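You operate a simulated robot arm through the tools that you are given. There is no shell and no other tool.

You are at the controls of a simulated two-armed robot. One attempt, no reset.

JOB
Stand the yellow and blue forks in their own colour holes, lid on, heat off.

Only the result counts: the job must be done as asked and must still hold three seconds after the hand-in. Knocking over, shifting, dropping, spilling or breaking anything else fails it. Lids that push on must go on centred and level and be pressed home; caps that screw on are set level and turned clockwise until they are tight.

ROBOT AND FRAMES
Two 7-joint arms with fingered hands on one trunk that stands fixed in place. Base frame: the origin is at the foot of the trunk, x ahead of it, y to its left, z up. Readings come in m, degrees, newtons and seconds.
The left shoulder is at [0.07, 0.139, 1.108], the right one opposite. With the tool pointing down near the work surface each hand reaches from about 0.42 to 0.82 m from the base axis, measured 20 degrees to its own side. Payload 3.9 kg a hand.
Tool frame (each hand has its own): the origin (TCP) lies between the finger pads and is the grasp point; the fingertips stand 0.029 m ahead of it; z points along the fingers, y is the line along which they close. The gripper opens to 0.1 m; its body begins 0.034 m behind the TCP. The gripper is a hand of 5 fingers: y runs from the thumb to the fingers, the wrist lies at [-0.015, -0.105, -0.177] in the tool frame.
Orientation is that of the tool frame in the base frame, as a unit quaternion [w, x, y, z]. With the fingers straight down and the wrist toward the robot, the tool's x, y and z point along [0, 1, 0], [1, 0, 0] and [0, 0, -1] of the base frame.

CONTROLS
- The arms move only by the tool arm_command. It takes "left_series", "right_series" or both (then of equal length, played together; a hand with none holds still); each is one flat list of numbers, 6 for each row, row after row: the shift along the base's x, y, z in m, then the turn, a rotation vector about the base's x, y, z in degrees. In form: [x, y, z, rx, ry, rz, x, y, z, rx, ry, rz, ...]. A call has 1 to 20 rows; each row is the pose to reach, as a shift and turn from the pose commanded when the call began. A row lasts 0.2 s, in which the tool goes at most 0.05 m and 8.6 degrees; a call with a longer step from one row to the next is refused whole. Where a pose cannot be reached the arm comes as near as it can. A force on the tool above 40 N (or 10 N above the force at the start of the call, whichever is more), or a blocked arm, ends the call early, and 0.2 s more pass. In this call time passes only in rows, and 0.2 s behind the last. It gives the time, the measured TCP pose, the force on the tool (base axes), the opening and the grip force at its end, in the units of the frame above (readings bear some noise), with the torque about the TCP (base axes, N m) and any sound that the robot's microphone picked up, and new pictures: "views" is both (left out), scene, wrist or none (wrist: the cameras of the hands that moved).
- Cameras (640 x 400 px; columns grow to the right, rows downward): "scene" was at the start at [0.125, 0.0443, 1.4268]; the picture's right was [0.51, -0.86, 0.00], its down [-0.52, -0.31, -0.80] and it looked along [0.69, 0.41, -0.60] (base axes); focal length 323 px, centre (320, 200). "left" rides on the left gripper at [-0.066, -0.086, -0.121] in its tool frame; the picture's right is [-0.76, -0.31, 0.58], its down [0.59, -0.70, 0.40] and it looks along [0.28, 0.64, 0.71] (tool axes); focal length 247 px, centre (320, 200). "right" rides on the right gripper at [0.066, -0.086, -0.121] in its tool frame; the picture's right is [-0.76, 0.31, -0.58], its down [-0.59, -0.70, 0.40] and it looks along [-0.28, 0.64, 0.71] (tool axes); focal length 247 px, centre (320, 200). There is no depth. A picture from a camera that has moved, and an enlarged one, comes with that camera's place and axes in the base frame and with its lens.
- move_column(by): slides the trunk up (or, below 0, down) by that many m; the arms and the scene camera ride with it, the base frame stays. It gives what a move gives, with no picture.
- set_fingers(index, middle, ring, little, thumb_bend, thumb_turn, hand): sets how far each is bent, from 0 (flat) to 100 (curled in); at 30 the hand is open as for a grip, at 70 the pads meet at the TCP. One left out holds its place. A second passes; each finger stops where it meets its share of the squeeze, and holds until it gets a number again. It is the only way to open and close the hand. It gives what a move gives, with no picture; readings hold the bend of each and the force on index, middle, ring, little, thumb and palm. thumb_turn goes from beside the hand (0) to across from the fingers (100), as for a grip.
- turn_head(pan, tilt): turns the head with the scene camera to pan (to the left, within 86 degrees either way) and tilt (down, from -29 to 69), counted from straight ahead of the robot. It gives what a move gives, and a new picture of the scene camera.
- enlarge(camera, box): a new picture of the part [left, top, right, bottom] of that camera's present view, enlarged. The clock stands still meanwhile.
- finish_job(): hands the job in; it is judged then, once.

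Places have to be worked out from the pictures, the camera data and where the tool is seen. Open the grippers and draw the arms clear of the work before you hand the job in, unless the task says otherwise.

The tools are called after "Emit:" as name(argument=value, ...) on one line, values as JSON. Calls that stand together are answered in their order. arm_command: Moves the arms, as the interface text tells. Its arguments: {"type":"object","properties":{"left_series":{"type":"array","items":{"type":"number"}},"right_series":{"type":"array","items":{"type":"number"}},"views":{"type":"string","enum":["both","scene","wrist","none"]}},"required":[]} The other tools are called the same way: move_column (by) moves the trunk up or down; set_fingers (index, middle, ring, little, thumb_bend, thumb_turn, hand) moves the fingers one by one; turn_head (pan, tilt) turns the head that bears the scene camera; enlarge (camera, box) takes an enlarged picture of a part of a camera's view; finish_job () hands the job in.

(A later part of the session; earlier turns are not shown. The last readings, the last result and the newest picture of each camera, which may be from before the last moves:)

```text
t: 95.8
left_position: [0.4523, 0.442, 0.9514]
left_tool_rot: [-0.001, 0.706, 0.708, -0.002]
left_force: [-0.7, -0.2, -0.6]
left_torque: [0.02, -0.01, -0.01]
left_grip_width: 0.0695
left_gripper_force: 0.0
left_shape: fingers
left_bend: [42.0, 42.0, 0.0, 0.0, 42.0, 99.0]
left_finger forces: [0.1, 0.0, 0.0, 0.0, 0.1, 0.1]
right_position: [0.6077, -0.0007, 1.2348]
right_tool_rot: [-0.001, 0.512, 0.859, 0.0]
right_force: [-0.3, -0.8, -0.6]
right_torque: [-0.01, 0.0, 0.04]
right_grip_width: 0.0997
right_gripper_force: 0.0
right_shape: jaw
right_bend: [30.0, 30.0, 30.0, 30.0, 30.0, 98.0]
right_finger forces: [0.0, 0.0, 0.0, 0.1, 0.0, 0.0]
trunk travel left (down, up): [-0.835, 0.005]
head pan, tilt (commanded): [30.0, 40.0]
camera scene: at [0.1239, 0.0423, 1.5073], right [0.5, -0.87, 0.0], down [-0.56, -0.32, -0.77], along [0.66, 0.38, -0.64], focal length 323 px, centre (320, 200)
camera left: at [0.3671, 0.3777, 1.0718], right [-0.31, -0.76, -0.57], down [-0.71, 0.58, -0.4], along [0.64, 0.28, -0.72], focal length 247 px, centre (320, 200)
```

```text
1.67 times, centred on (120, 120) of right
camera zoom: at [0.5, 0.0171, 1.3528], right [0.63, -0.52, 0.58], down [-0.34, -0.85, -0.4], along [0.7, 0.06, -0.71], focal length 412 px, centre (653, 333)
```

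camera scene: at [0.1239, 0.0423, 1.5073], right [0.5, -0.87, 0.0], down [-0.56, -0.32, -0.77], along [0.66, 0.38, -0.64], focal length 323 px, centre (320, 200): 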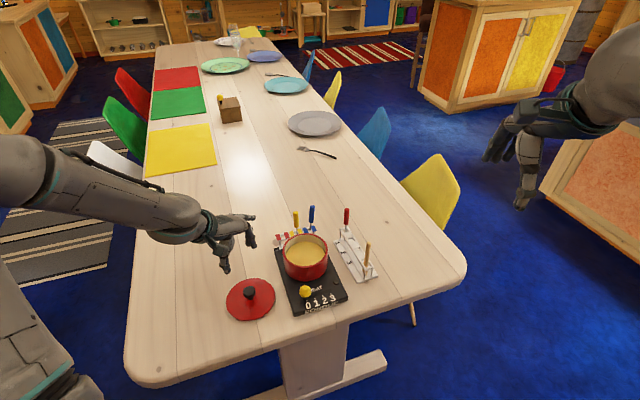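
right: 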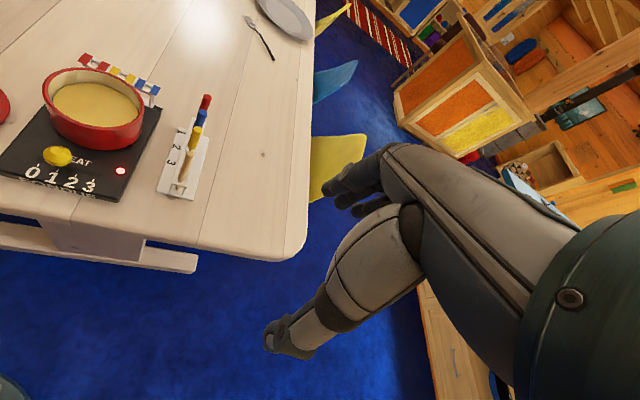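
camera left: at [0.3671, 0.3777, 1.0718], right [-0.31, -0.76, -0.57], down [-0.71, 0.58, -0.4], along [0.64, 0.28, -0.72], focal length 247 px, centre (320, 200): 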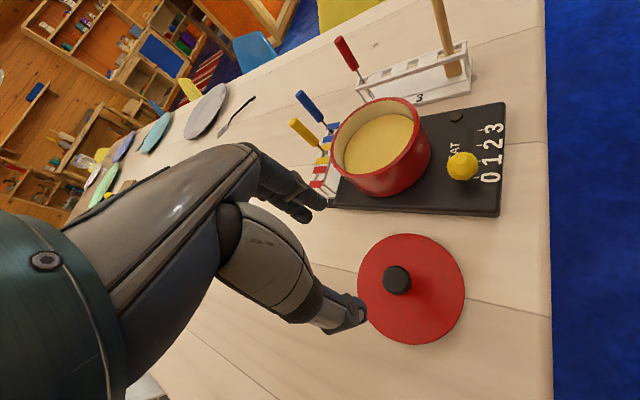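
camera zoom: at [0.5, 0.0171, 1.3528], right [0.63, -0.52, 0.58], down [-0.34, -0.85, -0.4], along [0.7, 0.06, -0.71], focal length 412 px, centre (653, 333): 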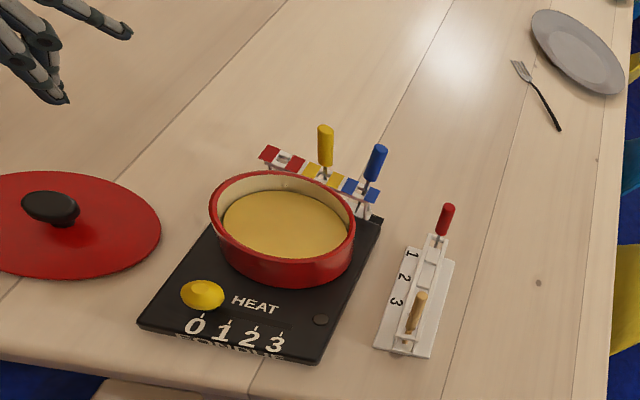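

Lid centre/knob ≈[0.453,0.442], knob centre z≈0.792, top ≈0.808, disc top ≈0.76 with radius ≈0.064. I lower the hand in two stages around the knob.

Emit:
arm_command(left_series=[0.0005, 0, -0.03, 0, 0, 0, 0.0005, 0, -0.06, 0, 0, 0, 0.0005, 0, -0.085, 0, 0, 0, 0.0005, 0, -0.1, 0, 0, 0, 0.0005, 0, -0.1, 0, 0, 0], views="none")

Emit:
enlarge(camera="left", box=[250, 180, 450, 330])

Emit:
enlarge(camera="scene", box=[200, 220, 300, 330])

```text
t: 97.0
left_position: [0.4553, 0.4414, 0.8531]
left_tool_rot: [0.0, 0.705, 0.709, -0.003]
left_force: [0.4, 0.1, 0.1]
left_torque: [0.04, 0.03, -0.02]
left_grip_width: 0.0692
left_gripper_force: 0.1
left_shape: fingers
left_bend: [42.0, 42.0, 0.0, 0.0, 42.0, 99.0]
left_finger forces: [0.1, 0.0, 0.0, 0.1, 0.1, 0.1]
right_position: [0.6066, -0.0001, 1.2345]
right_tool_rot: [0.0, 0.513, 0.858, 0.0]
right_force: [-0.2, -0.2, 0.3]
right_torque: [0.02, -0.01, -0.02]
right_grip_width: 0.0993
right_gripper_force: 0.0
right_shape: jaw
right_bend: [30.0, 30.0, 30.0, 30.0, 30.0, 98.0]
right_finger forces: [0.0, 0.0, 0.1, 0.1, 0.1, 0.0]
trunk travel left (down, up): [-0.835, 0.005]
head pan, tilt (commanded): [30.0, 40.0]
```

```text
2.67 times, centred on (350, 255) of left
camera zoom: at [0.3691, 0.3765, 0.9728], right [-0.31, -0.76, -0.57], down [-0.71, 0.58, -0.4], along [0.64, 0.28, -0.72], focal length 659 px, centre (240, 53)
```

zoom: 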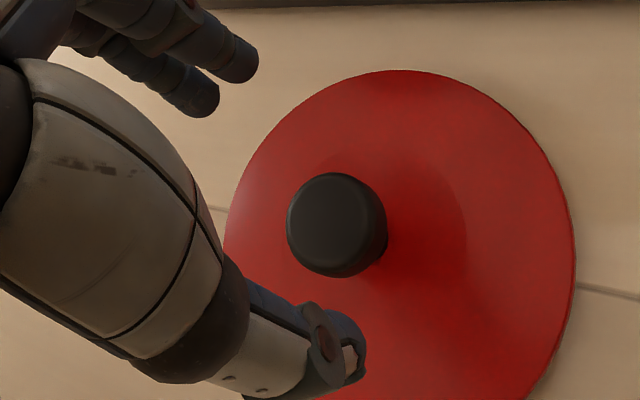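

```text
3.64 times, centred on (250, 275) of scene
camera zoom: at [0.1235, 0.0421, 1.5074], right [0.5, -0.87, 0.0], down [-0.56, -0.32, -0.77], along [0.66, 0.38, -0.64], focal length 1176 px, centre (574, -73)
```

zoom: 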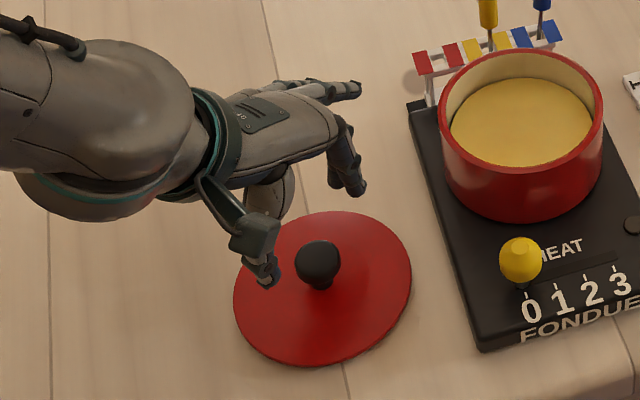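

The knob lies within ~2 mm of the pinch centre. I lower to z≈0.803 and then close index, middle and thumb.

Emit:
arm_command(left_series=[-0.001, 0, -0.015, 0, 0, 0, -0.002, 0, -0.03, 0, 0, 0, -0.002, 0, -0.042, 0, 0, 0, -0.002, 0, -0.05, 0, 0, 0, -0.002, 0, -0.05, 0, 0, 0], views="none")

Emit:
enlarge(camera="left", box=[230, 160, 430, 310])

Emit:
enlarge(camera="scene", box=[200, 230, 290, 330])

```text
t: 98.2
left_position: [0.4521, 0.4423, 0.8009]
left_tool_rot: [0.0, 0.705, 0.709, -0.004]
left_force: [0.3, -0.2, -0.1]
left_torque: [-0.01, 0.0, -0.01]
left_grip_width: 0.0696
left_gripper_force: 0.0
left_shape: fingers
left_bend: [42.0, 42.0, 0.0, 0.0, 42.0, 99.0]
left_finger forces: [0.1, 0.0, 0.0, 0.0, 0.0, 0.0]
right_position: [0.607, 0.0001, 1.2349]
right_tool_rot: [0.0, 0.513, 0.858, 0.0]
right_force: [-0.1, -0.8, 0.0]
right_torque: [-0.04, -0.01, -0.01]
right_grip_width: 0.0997
right_gripper_force: 0.1
right_shape: jaw
right_bend: [30.0, 30.0, 30.0, 30.0, 30.0, 98.0]
right_finger forces: [0.1, 0.0, 0.0, 0.0, 0.0, 0.1]
trunk travel left (down, up): [-0.835, 0.005]
head pan, tilt (commanded): [30.0, 40.0]
```

```text
2.67 times, centred on (330, 235) of left
camera zoom: at [0.3681, 0.3769, 0.9208], right [-0.31, -0.76, -0.57], down [-0.71, 0.58, -0.4], along [0.64, 0.28, -0.72], focal length 659 px, centre (293, 107)
```

zoom: 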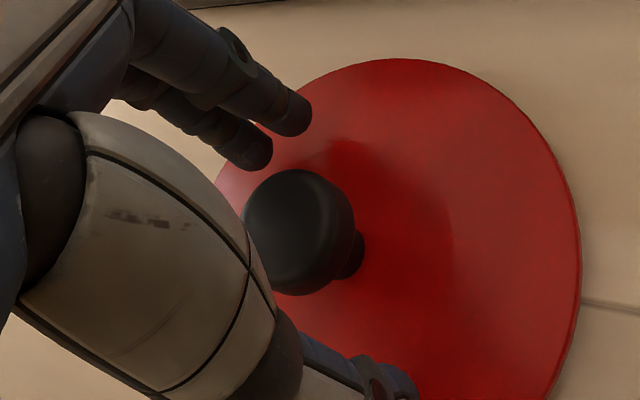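

```text
4.00 times, centred on (245, 280) of scene
camera zoom: at [0.1236, 0.0424, 1.5073], right [0.5, -0.87, 0.0], down [-0.56, -0.32, -0.77], along [0.66, 0.38, -0.64], focal length 1294 px, centre (620, -120)
```

zoom: 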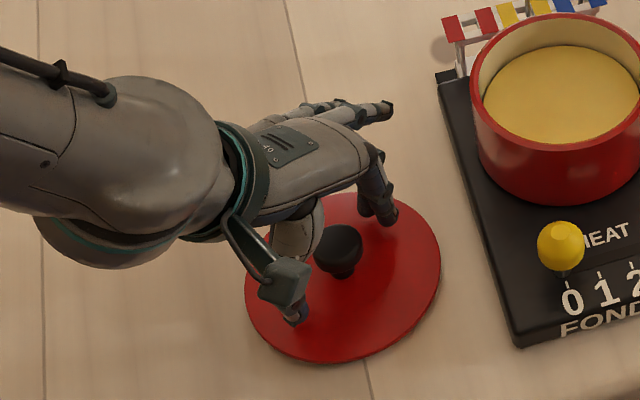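

Fingers straddle the knob above the disc. I close index, middle and thumb.

Emit:
set_fingers(hand="left", index=72, middle=72, thumb_bend=72)

Emit:
enlarge(camera="left", box=[230, 160, 430, 310])

Emit:
enlarge(camera="scene", box=[200, 230, 290, 330])

```text
t: 99.2
left_position: [0.4545, 0.4435, 0.8015]
left_tool_rot: [0.0, 0.706, 0.709, -0.004]
left_force: [0.7, -0.3, 0.7]
left_torque: [-0.01, 0.03, -0.01]
left_grip_width: 0.0224
left_gripper_force: 11.1
left_shape: fingers
left_bend: [63.0, 65.0, 0.0, 0.0, 63.0, 100.0]
left_finger forces: [6.4, 5.6, 0.1, 0.1, 10.3, 0.1]
right_position: [0.6068, -0.0015, 1.2342]
right_tool_rot: [0.0, 0.513, 0.859, 0.0]
right_force: [0.0, -0.7, -0.5]
right_torque: [0.03, 0.04, 0.02]
right_grip_width: 0.0996
right_gripper_force: 0.1
right_shape: jaw
right_bend: [30.0, 30.0, 30.0, 30.0, 30.0, 98.0]
right_finger forces: [0.0, 0.1, 0.0, 0.0, 0.0, 0.0]
trunk travel left (down, up): [-0.835, 0.005]
head pan, tilt (commanded): [30.0, 40.0]
```

```text
2.67 times, centred on (330, 235) of left
camera zoom: at [0.3682, 0.377, 0.9209], right [-0.31, -0.76, -0.57], down [-0.71, 0.58, -0.4], along [0.64, 0.28, -0.72], focal length 659 px, centre (293, 107)
```

zoom: 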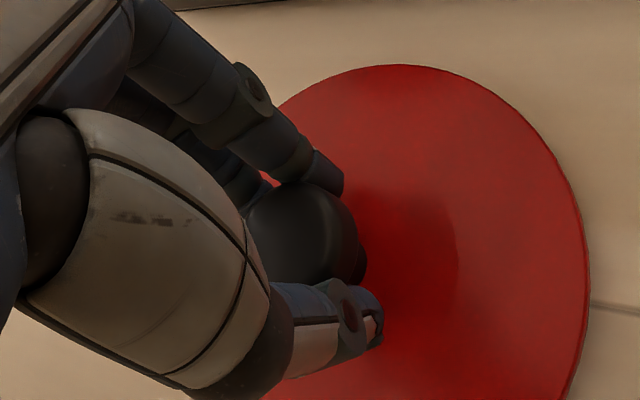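

```text
4.00 times, centred on (245, 280) of scene
camera zoom: at [0.1239, 0.0426, 1.5073], right [0.5, -0.87, 0.0], down [-0.56, -0.32, -0.77], along [0.66, 0.38, -0.64], focal length 1294 px, centre (620, -120)
```

zoom: 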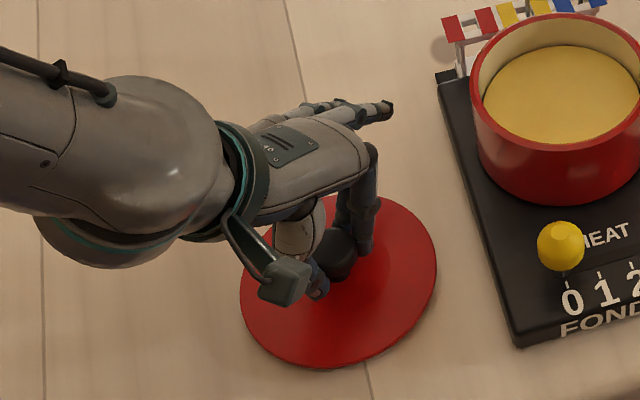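

Firm three-finger grip on the knob (6.4/5.6/10.3 N). I lift 40 mm and check the lid hangs level.

Emit:
arm_command(left_series=[0, 0, 0.006, 0, 0, 0, 0, 0, 0.015, 0, 0, 0, 0, 0, 0.028, 0, 0, 0, 0, 0, 0.04, 0, 0, 0, 0, 0, 0.04, 0, 0, 0], views="none")

Emit:
enlarge(camera="left", box=[220, 140, 480, 350])

Emit:
enlarge(camera="scene", box=[200, 210, 320, 330])

Emit:
enlarge(camera="right", box=[0, 40, 140, 200])

```text
t: 100.3
left_position: [0.4521, 0.4417, 0.8409]
left_tool_rot: [0.0, 0.706, 0.709, -0.004]
left_force: [0.5, -1.4, -1.5]
left_torque: [0.03, 0.0, -0.03]
left_grip_width: 0.0225
left_gripper_force: 11.4
left_shape: fingers
left_bend: [63.0, 65.0, 0.0, 0.0, 63.0, 100.0]
left_finger forces: [5.9, 5.0, 0.0, 0.0, 11.4, 0.0]
right_position: [0.6086, -0.0006, 1.2343]
right_tool_rot: [0.0, 0.512, 0.859, 0.0]
right_force: [0.4, 0.2, -0.1]
right_torque: [0.01, 0.0, -0.03]
right_grip_width: 0.1001
right_gripper_force: 0.0
right_shape: jaw
right_bend: [30.0, 30.0, 30.0, 30.0, 30.0, 98.0]
right_finger forces: [0.0, 0.1, 0.1, 0.0, 0.0, 0.0]
trunk travel left (down, up): [-0.835, 0.005]
head pan, tilt (commanded): [30.0, 40.0]
```

```text
1.90 times, centred on (350, 245) of left
camera zoom: at [0.3682, 0.3771, 0.9611], right [-0.31, -0.76, -0.57], down [-0.71, 0.58, -0.4], along [0.64, 0.28, -0.72], focal length 470 px, centre (263, 114)
```

zoom: 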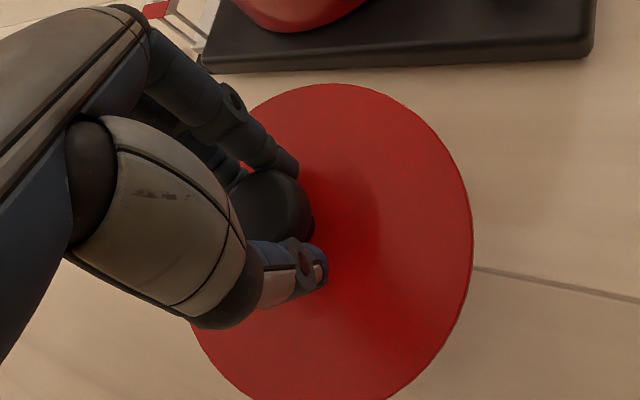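

```text
3.33 times, centred on (260, 270) of scene
camera zoom: at [0.1242, 0.043, 1.5073], right [0.5, -0.87, 0.0], down [-0.56, -0.32, -0.77], along [0.66, 0.38, -0.64], focal length 1078 px, centre (520, -33)
```

zoom: 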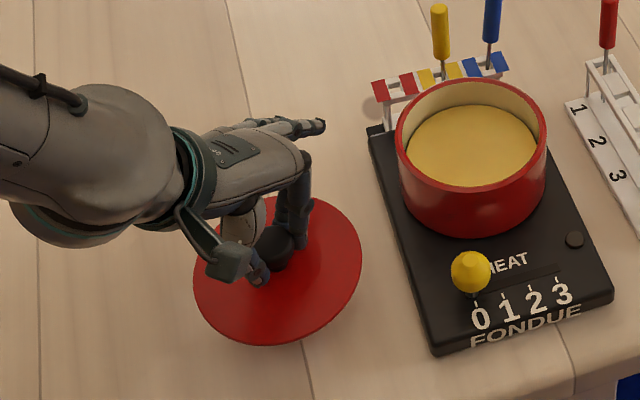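

```text
2.50 times, centred on (70, 120) of right
camera zoom: at [0.5003, 0.0177, 1.3527], right [0.63, -0.52, 0.58], down [-0.34, -0.85, -0.4], along [0.7, 0.05, -0.71], focal length 617 px, centre (945, 400)
```

zoom: 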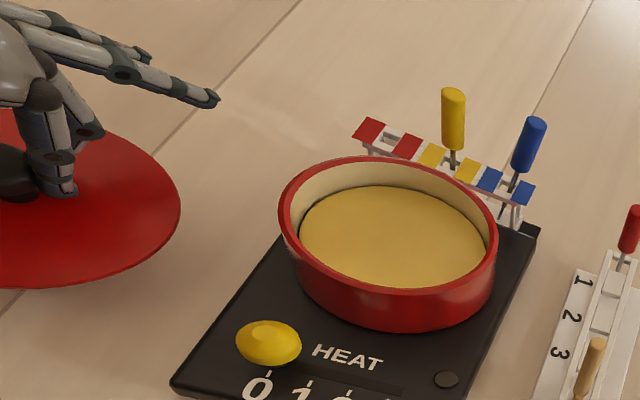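

The lid is held, tilted only ~3°. I raise it to z≈0.95, turn the hand −40° (away from the forks), trim the tilt, and carry it over the pot (≈[0.603,0.364]).

Emit:
arm_command(left_series=[0, 0, 0.02, 0, 0, 0, 0, 0, 0.05, 0, 0, 0, 0, 0, 0.085, 0, 0, 0, 0.005, -0.003, 0.11, -0.2, 0.3, -4, 0.02, -0.01, 0.115, -0.4, 0.6, -8, 0.038, -0.02, 0.115, -0.6, 1, -13, 0.058, -0.03, 0.115, -0.8, 1.3, -18, 0.078, -0.04, 0.115, -1, 1.7, -23, 0.098, -0.051, 0.115, -1.2, 2, -28, 0.118, -0.061, 0.115, -1.4, 2.3, -32, 0.135, -0.07, 0.115, -1.6, 2.6, -36, 0.147, -0.076, 0.115, -1.7, 2.84, -40, 0.151, -0.078, 0.115, -1.7, 2.84, -40, 0.151, -0.078, 0.115, -1.7, 2.84, -40], views="both")

Emit:
enlarge(camera="scene", box=[240, 180, 360, 300])

Emit:
enlarge(camera="right", box=[20, 40, 200, 190])

Emit:
enlarge(camera="left", box=[220, 140, 480, 350])

```text
t: 103.3
left_position: [0.6048, 0.3639, 0.9569]
left_tool_rot: [-0.007, 0.905, 0.424, -0.031]
left_force: [0.1, 0.1, -1.7]
left_torque: [0.02, -0.02, -0.02]
left_grip_width: 0.0225
left_gripper_force: 10.7
left_shape: fingers
left_bend: [63.0, 65.0, 0.0, 0.0, 63.0, 100.0]
left_finger forces: [5.7, 4.8, 0.1, 0.1, 11.0, 0.0]
right_position: [0.6073, 0.0019, 1.2341]
right_tool_rot: [-0.001, 0.512, 0.859, 0.0]
right_force: [1.0, -0.4, -0.5]
right_torque: [0.0, -0.02, -0.03]
right_grip_width: 0.0999
right_gripper_force: 0.0
right_shape: jaw
right_bend: [30.0, 30.0, 30.0, 30.0, 30.0, 98.0]
right_finger forces: [0.0, 0.1, 0.1, 0.0, 0.0, 0.0]
trunk travel left (down, up): [-0.835, 0.005]
head pan, tilt (commanded): [30.0, 40.0]
camera scene: at [0.124, 0.0427, 1.5073], right [0.5, -0.87, 0.0], down [-0.56, -0.32, -0.77], along [0.66, 0.38, -0.64], focal length 323 px, centre (320, 200)
camera left: at [0.504, 0.3696, 1.0825], right [-0.75, -0.39, -0.53], down [-0.19, 0.9, -0.4], along [0.63, -0.2, -0.75], focal length 247 px, centre (320, 200)
```

scene: 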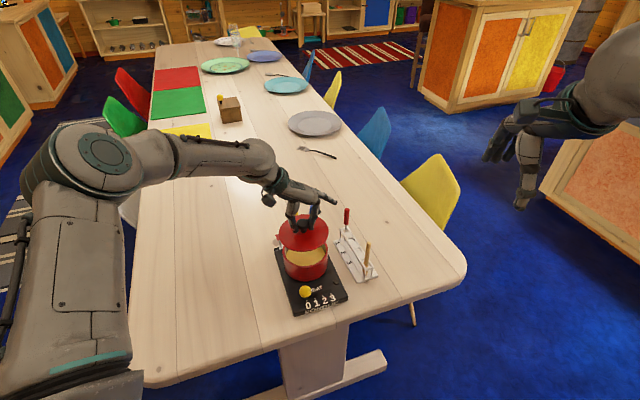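
left: 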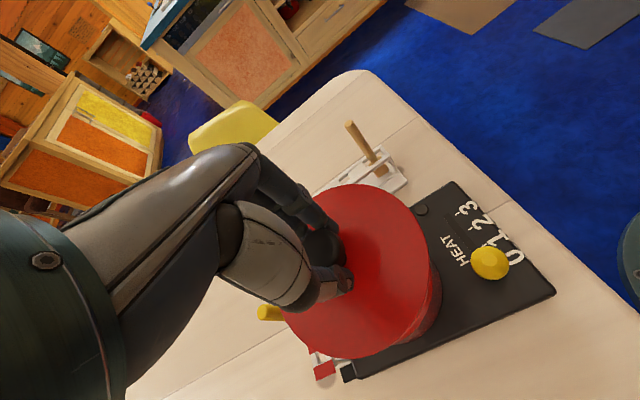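

```text
3.33 times, centred on (300, 240) of scene
camera zoom: at [0.124, 0.0427, 1.5073], right [0.5, -0.87, 0.0], down [-0.56, -0.32, -0.77], along [0.66, 0.38, -0.64], focal length 1078 px, centre (387, 67)
```

zoom: 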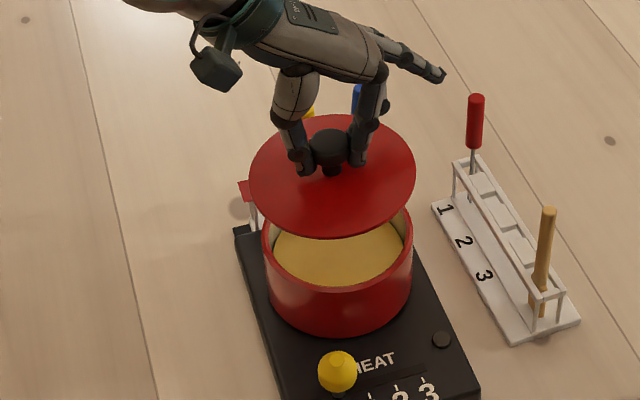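

```text
2.67 times, centred on (110, 115) of right
camera zoom: at [0.5001, 0.0175, 1.3528], right [0.63, -0.52, 0.58], down [-0.34, -0.85, -0.4], along [0.7, 0.05, -0.71], focal length 659 px, centre (880, 427)
```

zoom: 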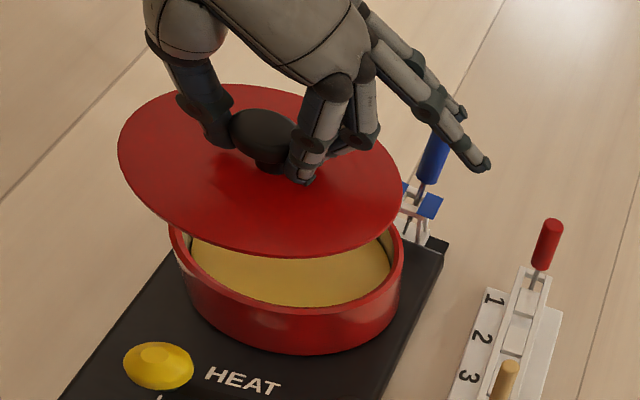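

```text
1.90 times, centred on (350, 245) of left
camera zoom: at [0.504, 0.3696, 1.0825], right [-0.75, -0.39, -0.53], down [-0.19, 0.9, -0.4], along [0.63, -0.2, -0.75], focal length 470 px, centre (263, 114)
```

zoom: 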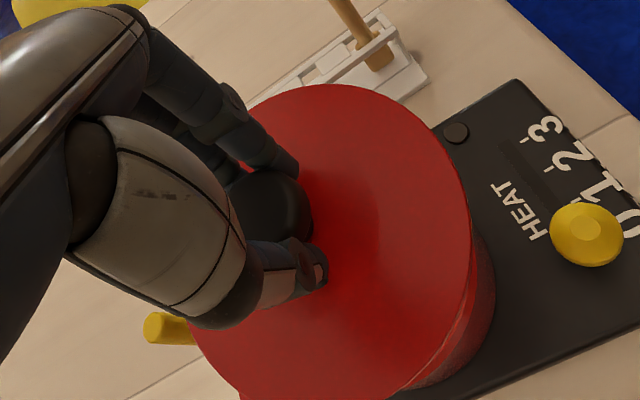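

From a joint fit of all three cameras the pot rim centre is ≈[0.611,0.3686], z≈0.841, and the lid centre ≈[0.6027,0.3675]. I shift by (+8,+1) mm and lower 40 mm, then re-check concentricity.

Emit:
arm_command(left_series=[0.004, 0.0005, -0.005, 0, 0, 0, 0.0083, 0.0011, -0.015, 0, 0, 0, 0.0083, 0.0011, -0.027, 0, 0, 0, 0.0083, 0.0011, -0.036, 0, 0, 0, 0.0083, 0.0011, -0.04, 0, 0, 0, 0.0083, 0.0011, -0.04, 0, 0, 0], views="none")

Emit:
enlarge(camera="scene", box=[255, 195, 345, 285])

Emit:
enlarge(camera="right", box=[40, 60, 170, 180])

Emit:
enlarge(camera="left", box=[220, 140, 480, 350])

```text
t: 104.8
left_position: [0.6122, 0.3658, 0.9164]
left_tool_rot: [-0.008, 0.905, 0.425, -0.031]
left_force: [1.0, 1.1, -1.0]
left_torque: [-0.01, 0.01, 0.01]
left_grip_width: 0.0222
left_gripper_force: 11.0
left_shape: fingers
left_bend: [63.0, 65.0, 0.0, 0.0, 63.0, 100.0]
left_finger forces: [5.7, 4.8, 0.1, 0.0, 11.0, 0.0]
right_position: [0.6074, 0.0005, 1.2342]
right_tool_rot: [0.001, 0.513, 0.858, 0.0]
right_force: [0.3, 0.1, -0.5]
right_torque: [0.01, 0.02, 0.02]
right_grip_width: 0.0998
right_gripper_force: 0.0
right_shape: jaw
right_bend: [30.0, 30.0, 30.0, 30.0, 30.0, 98.0]
right_finger forces: [0.0, 0.0, 0.0, 0.1, 0.0, 0.1]
trunk travel left (down, up): [-0.835, 0.005]
head pan, tilt (commanded): [30.0, 40.0]
```

```text
4.44 times, centred on (300, 240) of scene
camera zoom: at [0.1239, 0.0427, 1.5073], right [0.5, -0.87, 0.0], down [-0.56, -0.32, -0.77], along [0.66, 0.38, -0.64], focal length 1437 px, centre (409, 22)
```

zoom: 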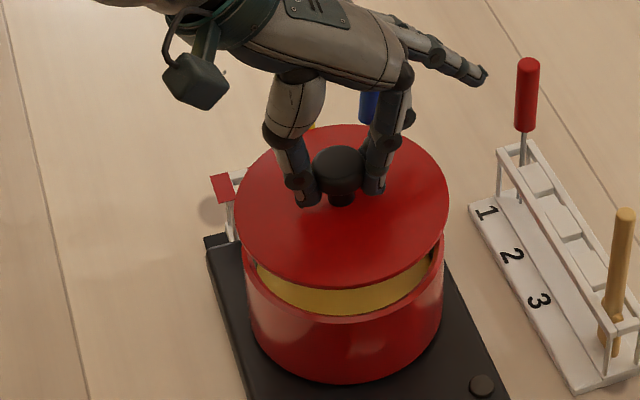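

```text
3.33 times, centred on (105, 120) of right
camera zoom: at [0.5, 0.0174, 1.3528], right [0.63, -0.52, 0.58], down [-0.34, -0.85, -0.4], along [0.7, 0.05, -0.71], focal length 823 px, centre (1037, 467)
```

zoom: 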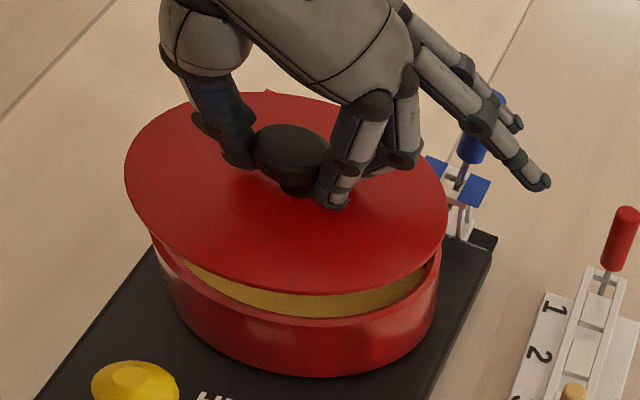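

```text
1.90 times, centred on (350, 245) of left
camera zoom: at [0.5114, 0.372, 1.0422], right [-0.75, -0.39, -0.53], down [-0.19, 0.9, -0.4], along [0.63, -0.2, -0.75], focal length 470 px, centre (263, 114)
```

zoom: 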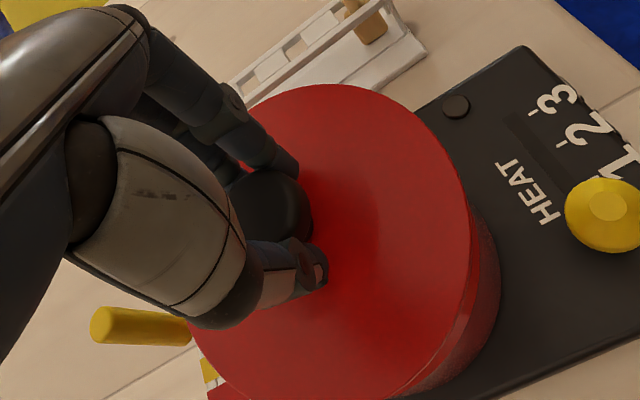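

Lid and rim are concentric within ~2 mm and the lid is level. I apply a last +1.5 mm correction and lower 20 mm, then go in small steps to contact.

Emit:
arm_command(left_series=[0.0008, 0.0003, -0.006, 0, 0, 0, 0.0015, 0.0005, -0.013, 0, 0, 0, 0.0015, 0.0005, -0.02, 0, 0, 0, 0.0015, 0.0005, -0.02, 0, 0, 0], views="none")

Emit:
enlarge(camera="scene", box=[255, 195, 345, 285])

Emit:
enlarge(camera="right", box=[40, 60, 170, 180])

```text
t: 105.8
left_position: [0.6119, 0.3663, 0.898]
left_tool_rot: [-0.008, 0.905, 0.424, -0.031]
left_force: [0.5, 0.4, -0.9]
left_torque: [0.02, -0.01, 0.01]
left_grip_width: 0.0221
left_gripper_force: 10.2
left_shape: fingers
left_bend: [63.0, 65.0, 0.0, 0.0, 63.0, 100.0]
left_finger forces: [5.7, 4.8, 0.0, 0.0, 11.0, 0.0]
right_position: [0.6068, -0.0008, 1.2341]
right_tool_rot: [0.0, 0.513, 0.859, 0.0]
right_force: [0.5, 0.2, 0.1]
right_torque: [0.0, -0.03, 0.01]
right_grip_width: 0.0997
right_gripper_force: 0.1
right_shape: jaw
right_bend: [30.0, 30.0, 30.0, 30.0, 30.0, 98.0]
right_finger forces: [0.0, 0.0, 0.1, 0.1, 0.0, 0.1]
trunk travel left (down, up): [-0.835, 0.005]
head pan, tilt (commanded): [30.0, 40.0]
```

```text
4.44 times, centred on (300, 240) of scene
camera zoom: at [0.124, 0.0427, 1.5073], right [0.5, -0.87, 0.0], down [-0.56, -0.32, -0.77], along [0.66, 0.38, -0.64], focal length 1437 px, centre (409, 22)
```

zoom: 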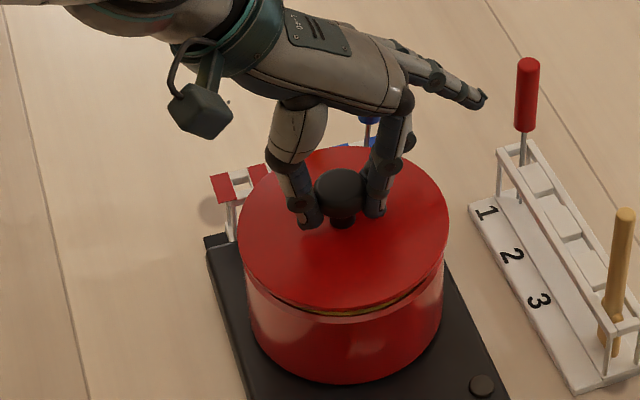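

```text
3.33 times, centred on (105, 120) of right
camera zoom: at [0.5001, 0.0174, 1.3527], right [0.63, -0.52, 0.58], down [-0.34, -0.85, -0.4], along [0.7, 0.05, -0.71], focal length 823 px, centre (1037, 467)
```

zoom: 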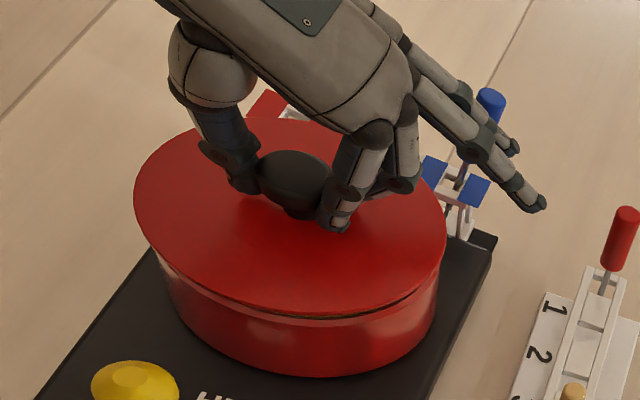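

Nearly on the rim and still centred (≈1 mm). I continue down in 2 mm steps and watch the vertical force.

Emit:
arm_command(left_series=[0.0005, 0, -0.002, 0, 0, 0, 0.001, 0, -0.004, 0, 0, 0, 0.001, 0, -0.006, 0, 0, 0, 0.001, 0, -0.006, 0, 0, 0], views="none")

Emit:
enlarge(camera="scene", box=[265, 215, 335, 285])

Emit:
enlarge(camera="right", box=[50, 80, 170, 180])

```text
t: 106.8
left_position: [0.6147, 0.3658, 0.8897]
left_tool_rot: [-0.008, 0.905, 0.425, -0.031]
left_force: [0.2, -0.5, -1.8]
left_torque: [-0.01, 0.02, 0.0]
left_grip_width: 0.0222
left_gripper_force: 10.8
left_shape: fingers
left_bend: [63.0, 65.0, 0.0, 0.0, 63.0, 100.0]
left_finger forces: [5.6, 4.8, 0.1, 0.0, 11.0, 0.0]
right_position: [0.6079, 0.0004, 1.2343]
right_tool_rot: [0.0, 0.512, 0.859, 0.0]
right_force: [0.5, 0.7, -0.3]
right_torque: [0.01, -0.03, 0.01]
right_grip_width: 0.0999
right_gripper_force: 0.1
right_shape: jaw
right_bend: [30.0, 30.0, 30.0, 30.0, 30.0, 98.0]
right_finger forces: [0.1, 0.1, 0.0, 0.0, 0.1, 0.0]
trunk travel left (down, up): [-0.835, 0.005]
head pan, tilt (commanded): [30.0, 40.0]
```

```text
5.71 times, centred on (300, 250) of scene
camera zoom: at [0.1241, 0.0427, 1.5073], right [0.5, -0.87, 0.0], down [-0.56, -0.32, -0.77], along [0.66, 0.38, -0.64], focal length 1848 px, centre (434, -86)
```

zoom: 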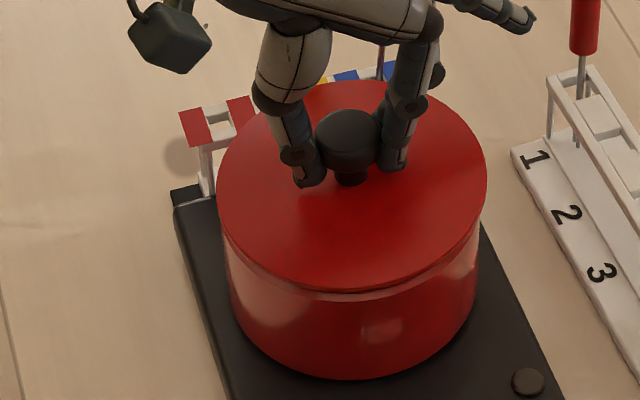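

```text
4.00 times, centred on (110, 130) of right
camera zoom: at [0.5002, 0.0175, 1.3527], right [0.63, -0.52, 0.58], down [-0.34, -0.85, -0.4], along [0.7, 0.05, -0.71], focal length 988 px, centre (1160, 480)
```

zoom: 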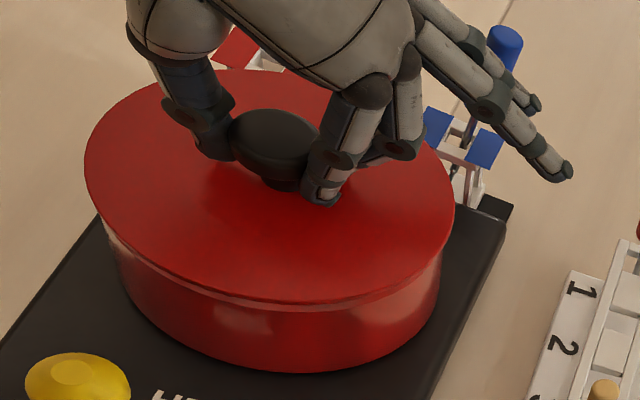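

Still no contact. Another 4 mm in 2 mm steps.

Emit:
arm_command(left_series=[0, 0, -0.002, 0, 0, 0, 0, 0, -0.004, 0, 0, 0, 0, 0, -0.004, 0, 0, 0], views="none")

Emit:
enlarge(camera="right", box=[50, 80, 170, 180])

```text
t: 107.5
left_position: [0.6137, 0.3669, 0.8867]
left_tool_rot: [-0.009, 0.905, 0.425, -0.031]
left_force: [-0.2, -0.2, -0.8]
left_torque: [0.03, -0.02, -0.04]
left_grip_width: 0.0226
left_gripper_force: 10.6
left_shape: fingers
left_bend: [63.0, 65.0, 0.0, 0.0, 63.0, 100.0]
left_finger forces: [5.7, 4.8, 0.1, 0.1, 11.0, 0.1]
right_position: [0.6076, 0.0008, 1.2335]
right_tool_rot: [0.001, 0.513, 0.858, 0.0]
right_force: [0.2, 0.0, -1.1]
right_torque: [-0.04, -0.02, 0.01]
right_grip_width: 0.0999
right_gripper_force: 0.0
right_shape: jaw
right_bend: [30.0, 30.0, 30.0, 30.0, 30.0, 98.0]
right_finger forces: [0.1, 0.0, 0.0, 0.0, 0.0, 0.1]
trunk travel left (down, up): [-0.835, 0.005]
head pan, tilt (commanded): [30.0, 40.0]
```

```text
4.00 times, centred on (110, 130) of right
camera zoom: at [0.5001, 0.0174, 1.3527], right [0.63, -0.52, 0.58], down [-0.34, -0.85, -0.4], along [0.7, 0.05, -0.71], focal length 988 px, centre (1160, 480)
```

zoom: 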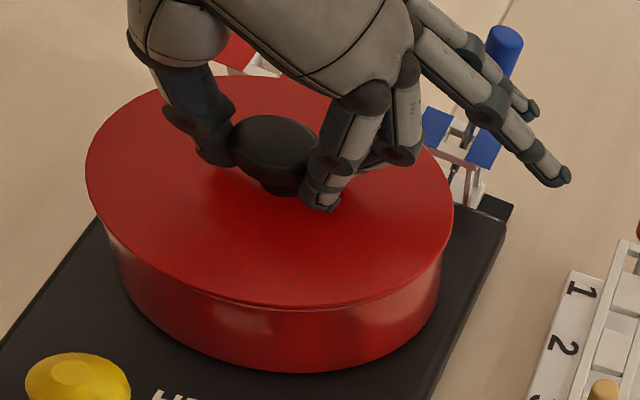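

Still just the lid's weight in the reading. I continue with finer steps.

Emit:
arm_command(left_series=[0, 0, -0.0015, 0, 0, 0, 0, 0, -0.003, 0, 0, 0, 0, 0, -0.003, 0, 0, 0], views="none")

Emit:
enlarge(camera="scene", box=[265, 215, 335, 285])

Emit:
enlarge(camera="right", box=[50, 80, 170, 180])

```text
t: 108.3
left_position: [0.6125, 0.3665, 0.8859]
left_tool_rot: [-0.007, 0.905, 0.425, -0.032]
left_force: [-0.7, 0.2, -1.0]
left_torque: [0.02, -0.03, -0.02]
left_grip_width: 0.0224
left_gripper_force: 11.0
left_shape: fingers
left_bend: [63.0, 65.0, 0.0, 0.0, 63.0, 100.0]
left_finger forces: [5.7, 4.8, 0.1, 0.0, 11.0, 0.0]
right_position: [0.6074, -0.0002, 1.2346]
right_tool_rot: [0.0, 0.512, 0.859, -0.001]
right_force: [-0.2, 0.3, 1.1]
right_torque: [0.0, 0.0, 0.0]
right_grip_width: 0.0998
right_gripper_force: 0.1
right_shape: jaw
right_bend: [30.0, 30.0, 30.0, 30.0, 30.0, 98.0]
right_finger forces: [0.1, 0.0, 0.1, 0.0, 0.0, 0.0]
trunk travel left (down, up): [-0.835, 0.005]
head pan, tilt (commanded): [30.0, 40.0]
```

```text
5.71 times, centred on (300, 250) of scene
camera zoom: at [0.124, 0.0427, 1.5073], right [0.5, -0.87, 0.0], down [-0.56, -0.32, -0.77], along [0.66, 0.38, -0.64], focal length 1848 px, centre (434, -86)
```

zoom: 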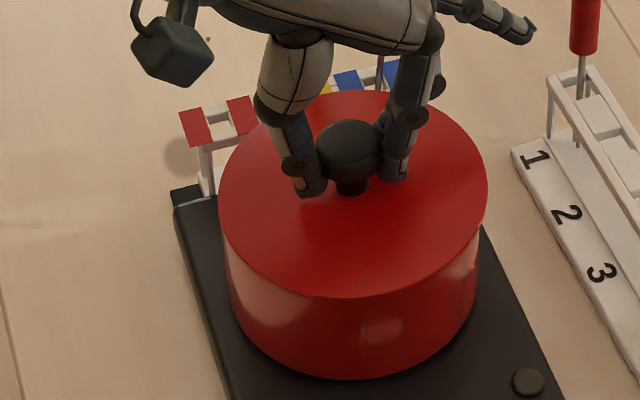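

```text
4.00 times, centred on (110, 130) of right
camera zoom: at [0.5001, 0.0175, 1.3527], right [0.63, -0.52, 0.58], down [-0.34, -0.85, -0.4], along [0.7, 0.05, -0.71], focal length 988 px, centre (1160, 480)
```

zoom: 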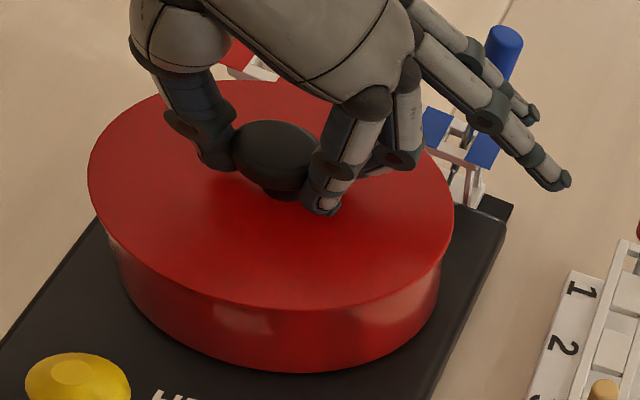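

The lid edge now covers the rim. Another few millimetres down, checking for contact force.

Emit:
arm_command(left_series=[0, 0, -0.0015, 0, 0, 0, 0, 0, -0.003, 0, 0, 0, 0, 0, -0.003, 0, 0, 0], views="none")

Emit:
arm_command(left_series=[0, 0, -0.0015, 0, 0, 0, 0, 0, -0.003, 0, 0, 0, 0, 0, -0.003, 0, 0, 0], views="none")

Emit:
enlarge(camera="scene", box=[265, 215, 335, 285])

Emit:
enlarge(camera="right", box=[50, 80, 170, 180])

```text
t: 109.2
left_position: [0.6133, 0.3669, 0.881]
left_tool_rot: [-0.007, 0.905, 0.425, -0.031]
left_force: [0.8, 0.2, 0.4]
left_torque: [0.0, 0.1, 0.01]
left_grip_width: 0.0222
left_gripper_force: 10.8
left_shape: fingers
left_bend: [63.0, 65.0, 0.0, 0.0, 63.0, 100.0]
left_finger forces: [5.8, 5.7, 0.0, 0.0, 10.0, 0.0]
right_position: [0.6065, -0.0006, 1.2338]
right_tool_rot: [0.0, 0.512, 0.859, 0.0]
right_force: [0.7, -0.4, 0.4]
right_torque: [0.0, 0.03, 0.02]
right_grip_width: 0.0998
right_gripper_force: 0.0
right_shape: jaw
right_bend: [30.0, 30.0, 30.0, 30.0, 30.0, 98.0]
right_finger forces: [0.1, 0.0, 0.0, 0.1, 0.1, 0.0]
trunk travel left (down, up): [-0.835, 0.005]
head pan, tilt (commanded): [30.0, 40.0]
```

```text
t: 110.0
left_position: [0.6129, 0.3671, 0.8778]
left_tool_rot: [-0.008, 0.905, 0.425, -0.03]
left_force: [-0.9, 0.1, 6.8]
left_torque: [0.03, 0.07, 0.01]
left_grip_width: 0.0207
left_gripper_force: 10.1
left_shape: fingers
left_bend: [64.0, 66.0, 0.0, 0.0, 64.0, 100.0]
left_finger forces: [5.6, 4.3, 0.0, 0.0, 10.2, 0.0]
right_position: [0.6063, 0.0004, 1.2344]
right_tool_rot: [0.002, 0.512, 0.859, 0.001]
right_force: [-0.4, 0.8, 0.9]
right_torque: [0.02, 0.01, 0.02]
right_grip_width: 0.0999
right_gripper_force: 0.1
right_shape: jaw
right_bend: [30.0, 30.0, 30.0, 30.0, 30.0, 98.0]
right_finger forces: [0.1, 0.0, 0.0, 0.1, 0.0, 0.0]
trunk travel left (down, up): [-0.835, 0.005]
head pan, tilt (commanded): [30.0, 40.0]
```

```text
5.71 times, centred on (300, 250) of scene
camera zoom: at [0.1224, 0.0418, 1.5075], right [0.5, -0.87, 0.0], down [-0.56, -0.32, -0.77], along [0.66, 0.38, -0.64], focal length 1848 px, centre (434, -86)
```

zoom: 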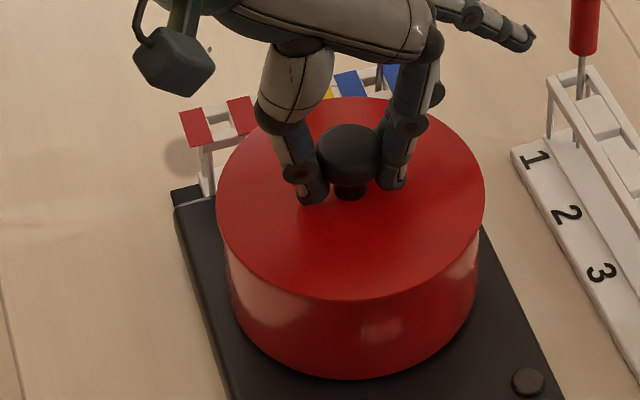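

```text
4.00 times, centred on (110, 130) of right
camera zoom: at [0.4987, 0.0166, 1.3534], right [0.63, -0.52, 0.58], down [-0.34, -0.85, -0.4], along [0.7, 0.06, -0.71], focal length 988 px, centre (1160, 480)
```

zoom: 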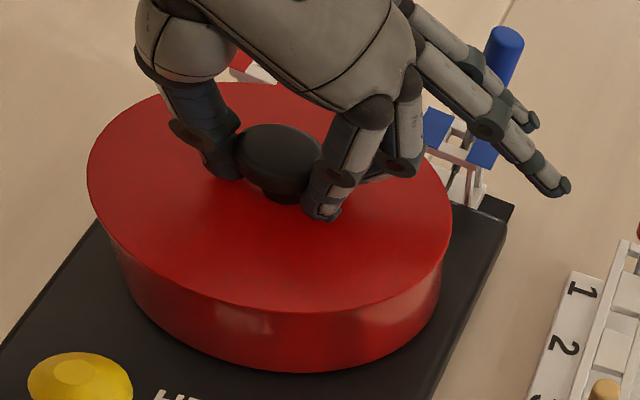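

Contact with 6.8 N upward: the lid sits on the pot. I release the knob and inspect the seating.

Emit:
set_fingers(hand="left", index=48, middle=48, thumb_bend=48)

Emit:
arm_command(left_series=[0, 0, 0.01, 0, 0, 0, 0, 0, 0.03, 0, 0, 0, 0, 0, 0.055, 0, 0, 0, 0, 0, 0.08, 0, 0, 0, 0, 0, 0.1, 0, 0, 0], views="none")

Emit:
enlarge(camera="scene", box=[265, 215, 335, 285])

Emit:
enlarge(camera="right", box=[50, 80, 170, 180])

Emit:
enlarge(camera="left", box=[250, 160, 510, 370])

```text
t: 111.0
left_position: [0.6136, 0.3665, 0.8799]
left_tool_rot: [-0.008, 0.905, 0.425, -0.03]
left_force: [-0.7, 2.9, 8.8]
left_torque: [0.03, -0.24, 0.04]
left_grip_width: 0.0545
left_gripper_force: 4.2
left_shape: fingers
left_bend: [48.0, 51.0, 0.0, 0.0, 48.0, 100.0]
left_finger forces: [0.0, 8.1, 0.0, 0.0, 0.1, 0.1]
right_position: [0.6049, -0.0013, 1.235]
right_tool_rot: [0.001, 0.513, 0.858, 0.0]
right_force: [-0.5, 0.4, -0.3]
right_torque: [0.02, -0.01, 0.01]
right_grip_width: 0.0996
right_gripper_force: 0.1
right_shape: jaw
right_bend: [30.0, 30.0, 30.0, 30.0, 30.0, 98.0]
right_finger forces: [0.0, 0.0, 0.0, 0.0, 0.0, 0.1]
trunk travel left (down, up): [-0.835, 0.005]
head pan, tilt (commanded): [30.0, 40.0]
```

```text
t: 112.2
left_position: [0.6132, 0.3659, 0.9787]
left_tool_rot: [-0.009, 0.905, 0.424, -0.03]
left_force: [0.1, -0.5, -0.3]
left_torque: [0.01, -0.01, 0.0]
left_grip_width: 0.0544
left_gripper_force: 0.1
left_shape: fingers
left_bend: [48.0, 48.0, 0.0, 0.0, 48.0, 100.0]
left_finger forces: [0.0, 0.0, 0.0, 0.1, 0.1, 0.0]
right_position: [0.607, -0.0002, 1.2342]
right_tool_rot: [0.001, 0.512, 0.859, 0.0]
right_force: [0.1, 0.1, 0.6]
right_torque: [0.0, 0.0, -0.01]
right_grip_width: 0.0998
right_gripper_force: 0.0
right_shape: jaw
right_bend: [30.0, 30.0, 30.0, 30.0, 30.0, 98.0]
right_finger forces: [0.0, 0.1, 0.1, 0.0, 0.1, 0.0]
trunk travel left (down, up): [-0.835, 0.005]
head pan, tilt (commanded): [30.0, 40.0]
```

```text
5.71 times, centred on (300, 250) of scene
camera zoom: at [0.1231, 0.0422, 1.5074], right [0.5, -0.87, 0.0], down [-0.56, -0.32, -0.77], along [0.66, 0.38, -0.64], focal length 1848 px, centre (434, -86)
```

zoom: 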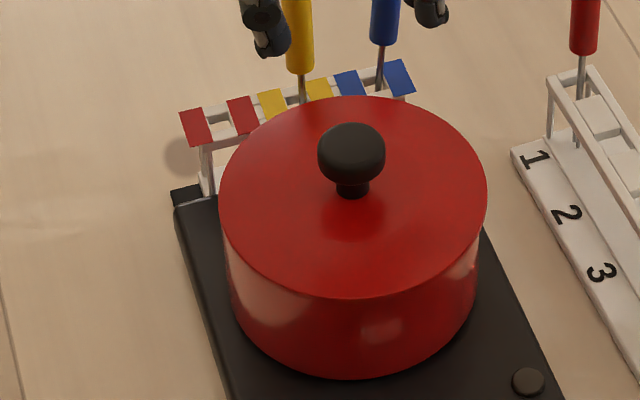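

```text
4.00 times, centred on (110, 130) of right
camera zoom: at [0.4993, 0.017, 1.3531], right [0.63, -0.52, 0.58], down [-0.34, -0.85, -0.4], along [0.7, 0.06, -0.71], focal length 988 px, centre (1160, 480)
```

zoom: 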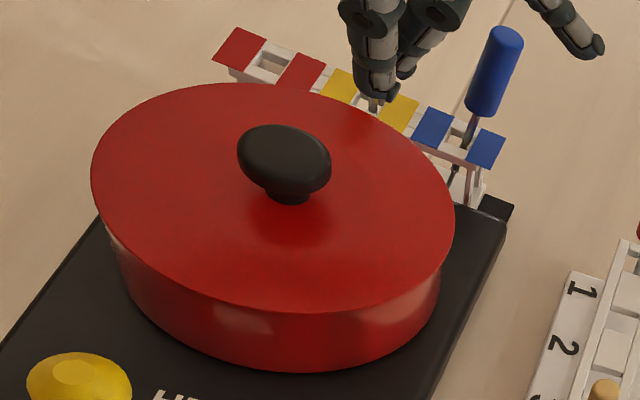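

```text
1.90 times, centred on (380, 265) of left
camera zoom: at [0.5133, 0.3719, 1.1042], right [-0.75, -0.39, -0.53], down [-0.19, 0.9, -0.4], along [0.63, -0.2, -0.75], focal length 470 px, centre (206, 76)
```

zoom: 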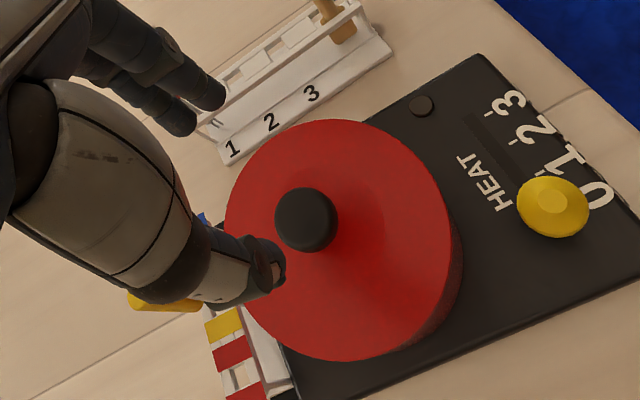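

The lid is centred within ~1 mm and level. I look closely at its edge and at both forks before deciding on a final press.

Emit:
enlarge(camera="scene", box=[275, 240, 330, 275])

Emit:
enlarge(camera="right", box=[60, 120, 170, 180])

Emit:
enlarge(camera="scene", box=[260, 180, 350, 260])

```text
11.43 times, centred on (302, 258) of scene
camera zoom: at [0.1231, 0.0422, 1.5074], right [0.5, -0.87, 0.0], down [-0.56, -0.32, -0.77], along [0.66, 0.38, -0.64], focal length 3696 px, centre (520, -457)
```

zoom: 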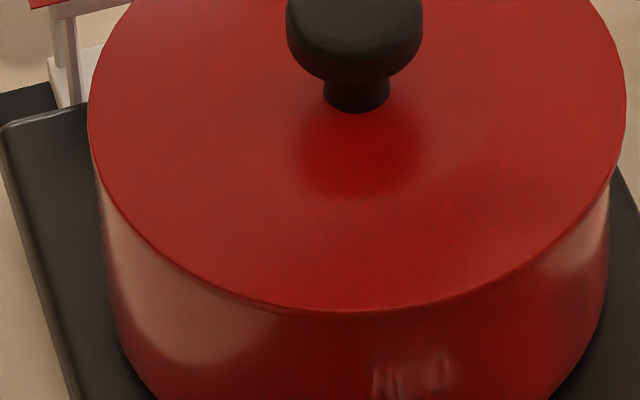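

```text
5.82 times, centred on (115, 150) of right
camera zoom: at [0.4993, 0.017, 1.3531], right [0.63, -0.52, 0.58], down [-0.34, -0.85, -0.4], along [0.7, 0.06, -0.71], focal length 1437 px, centre (1513, 491)
```

zoom: 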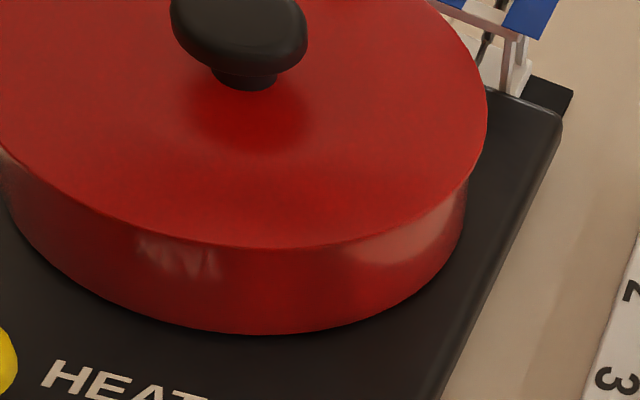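

```text
5.00 times, centred on (305, 220) of scene
camera zoom: at [0.1231, 0.0422, 1.5074], right [0.5, -0.87, 0.0], down [-0.56, -0.32, -0.77], along [0.66, 0.38, -0.64], focal length 1617 px, centre (395, 100)
```

zoom: 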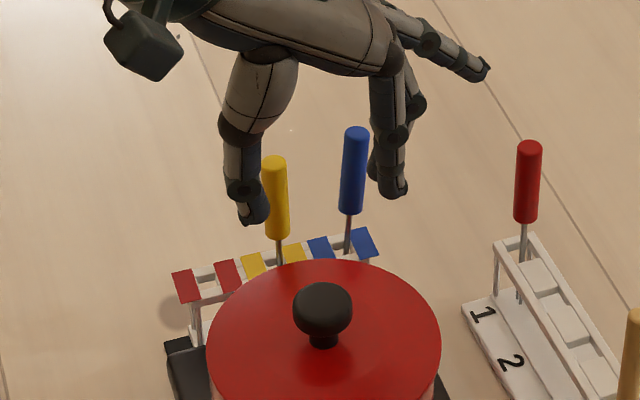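

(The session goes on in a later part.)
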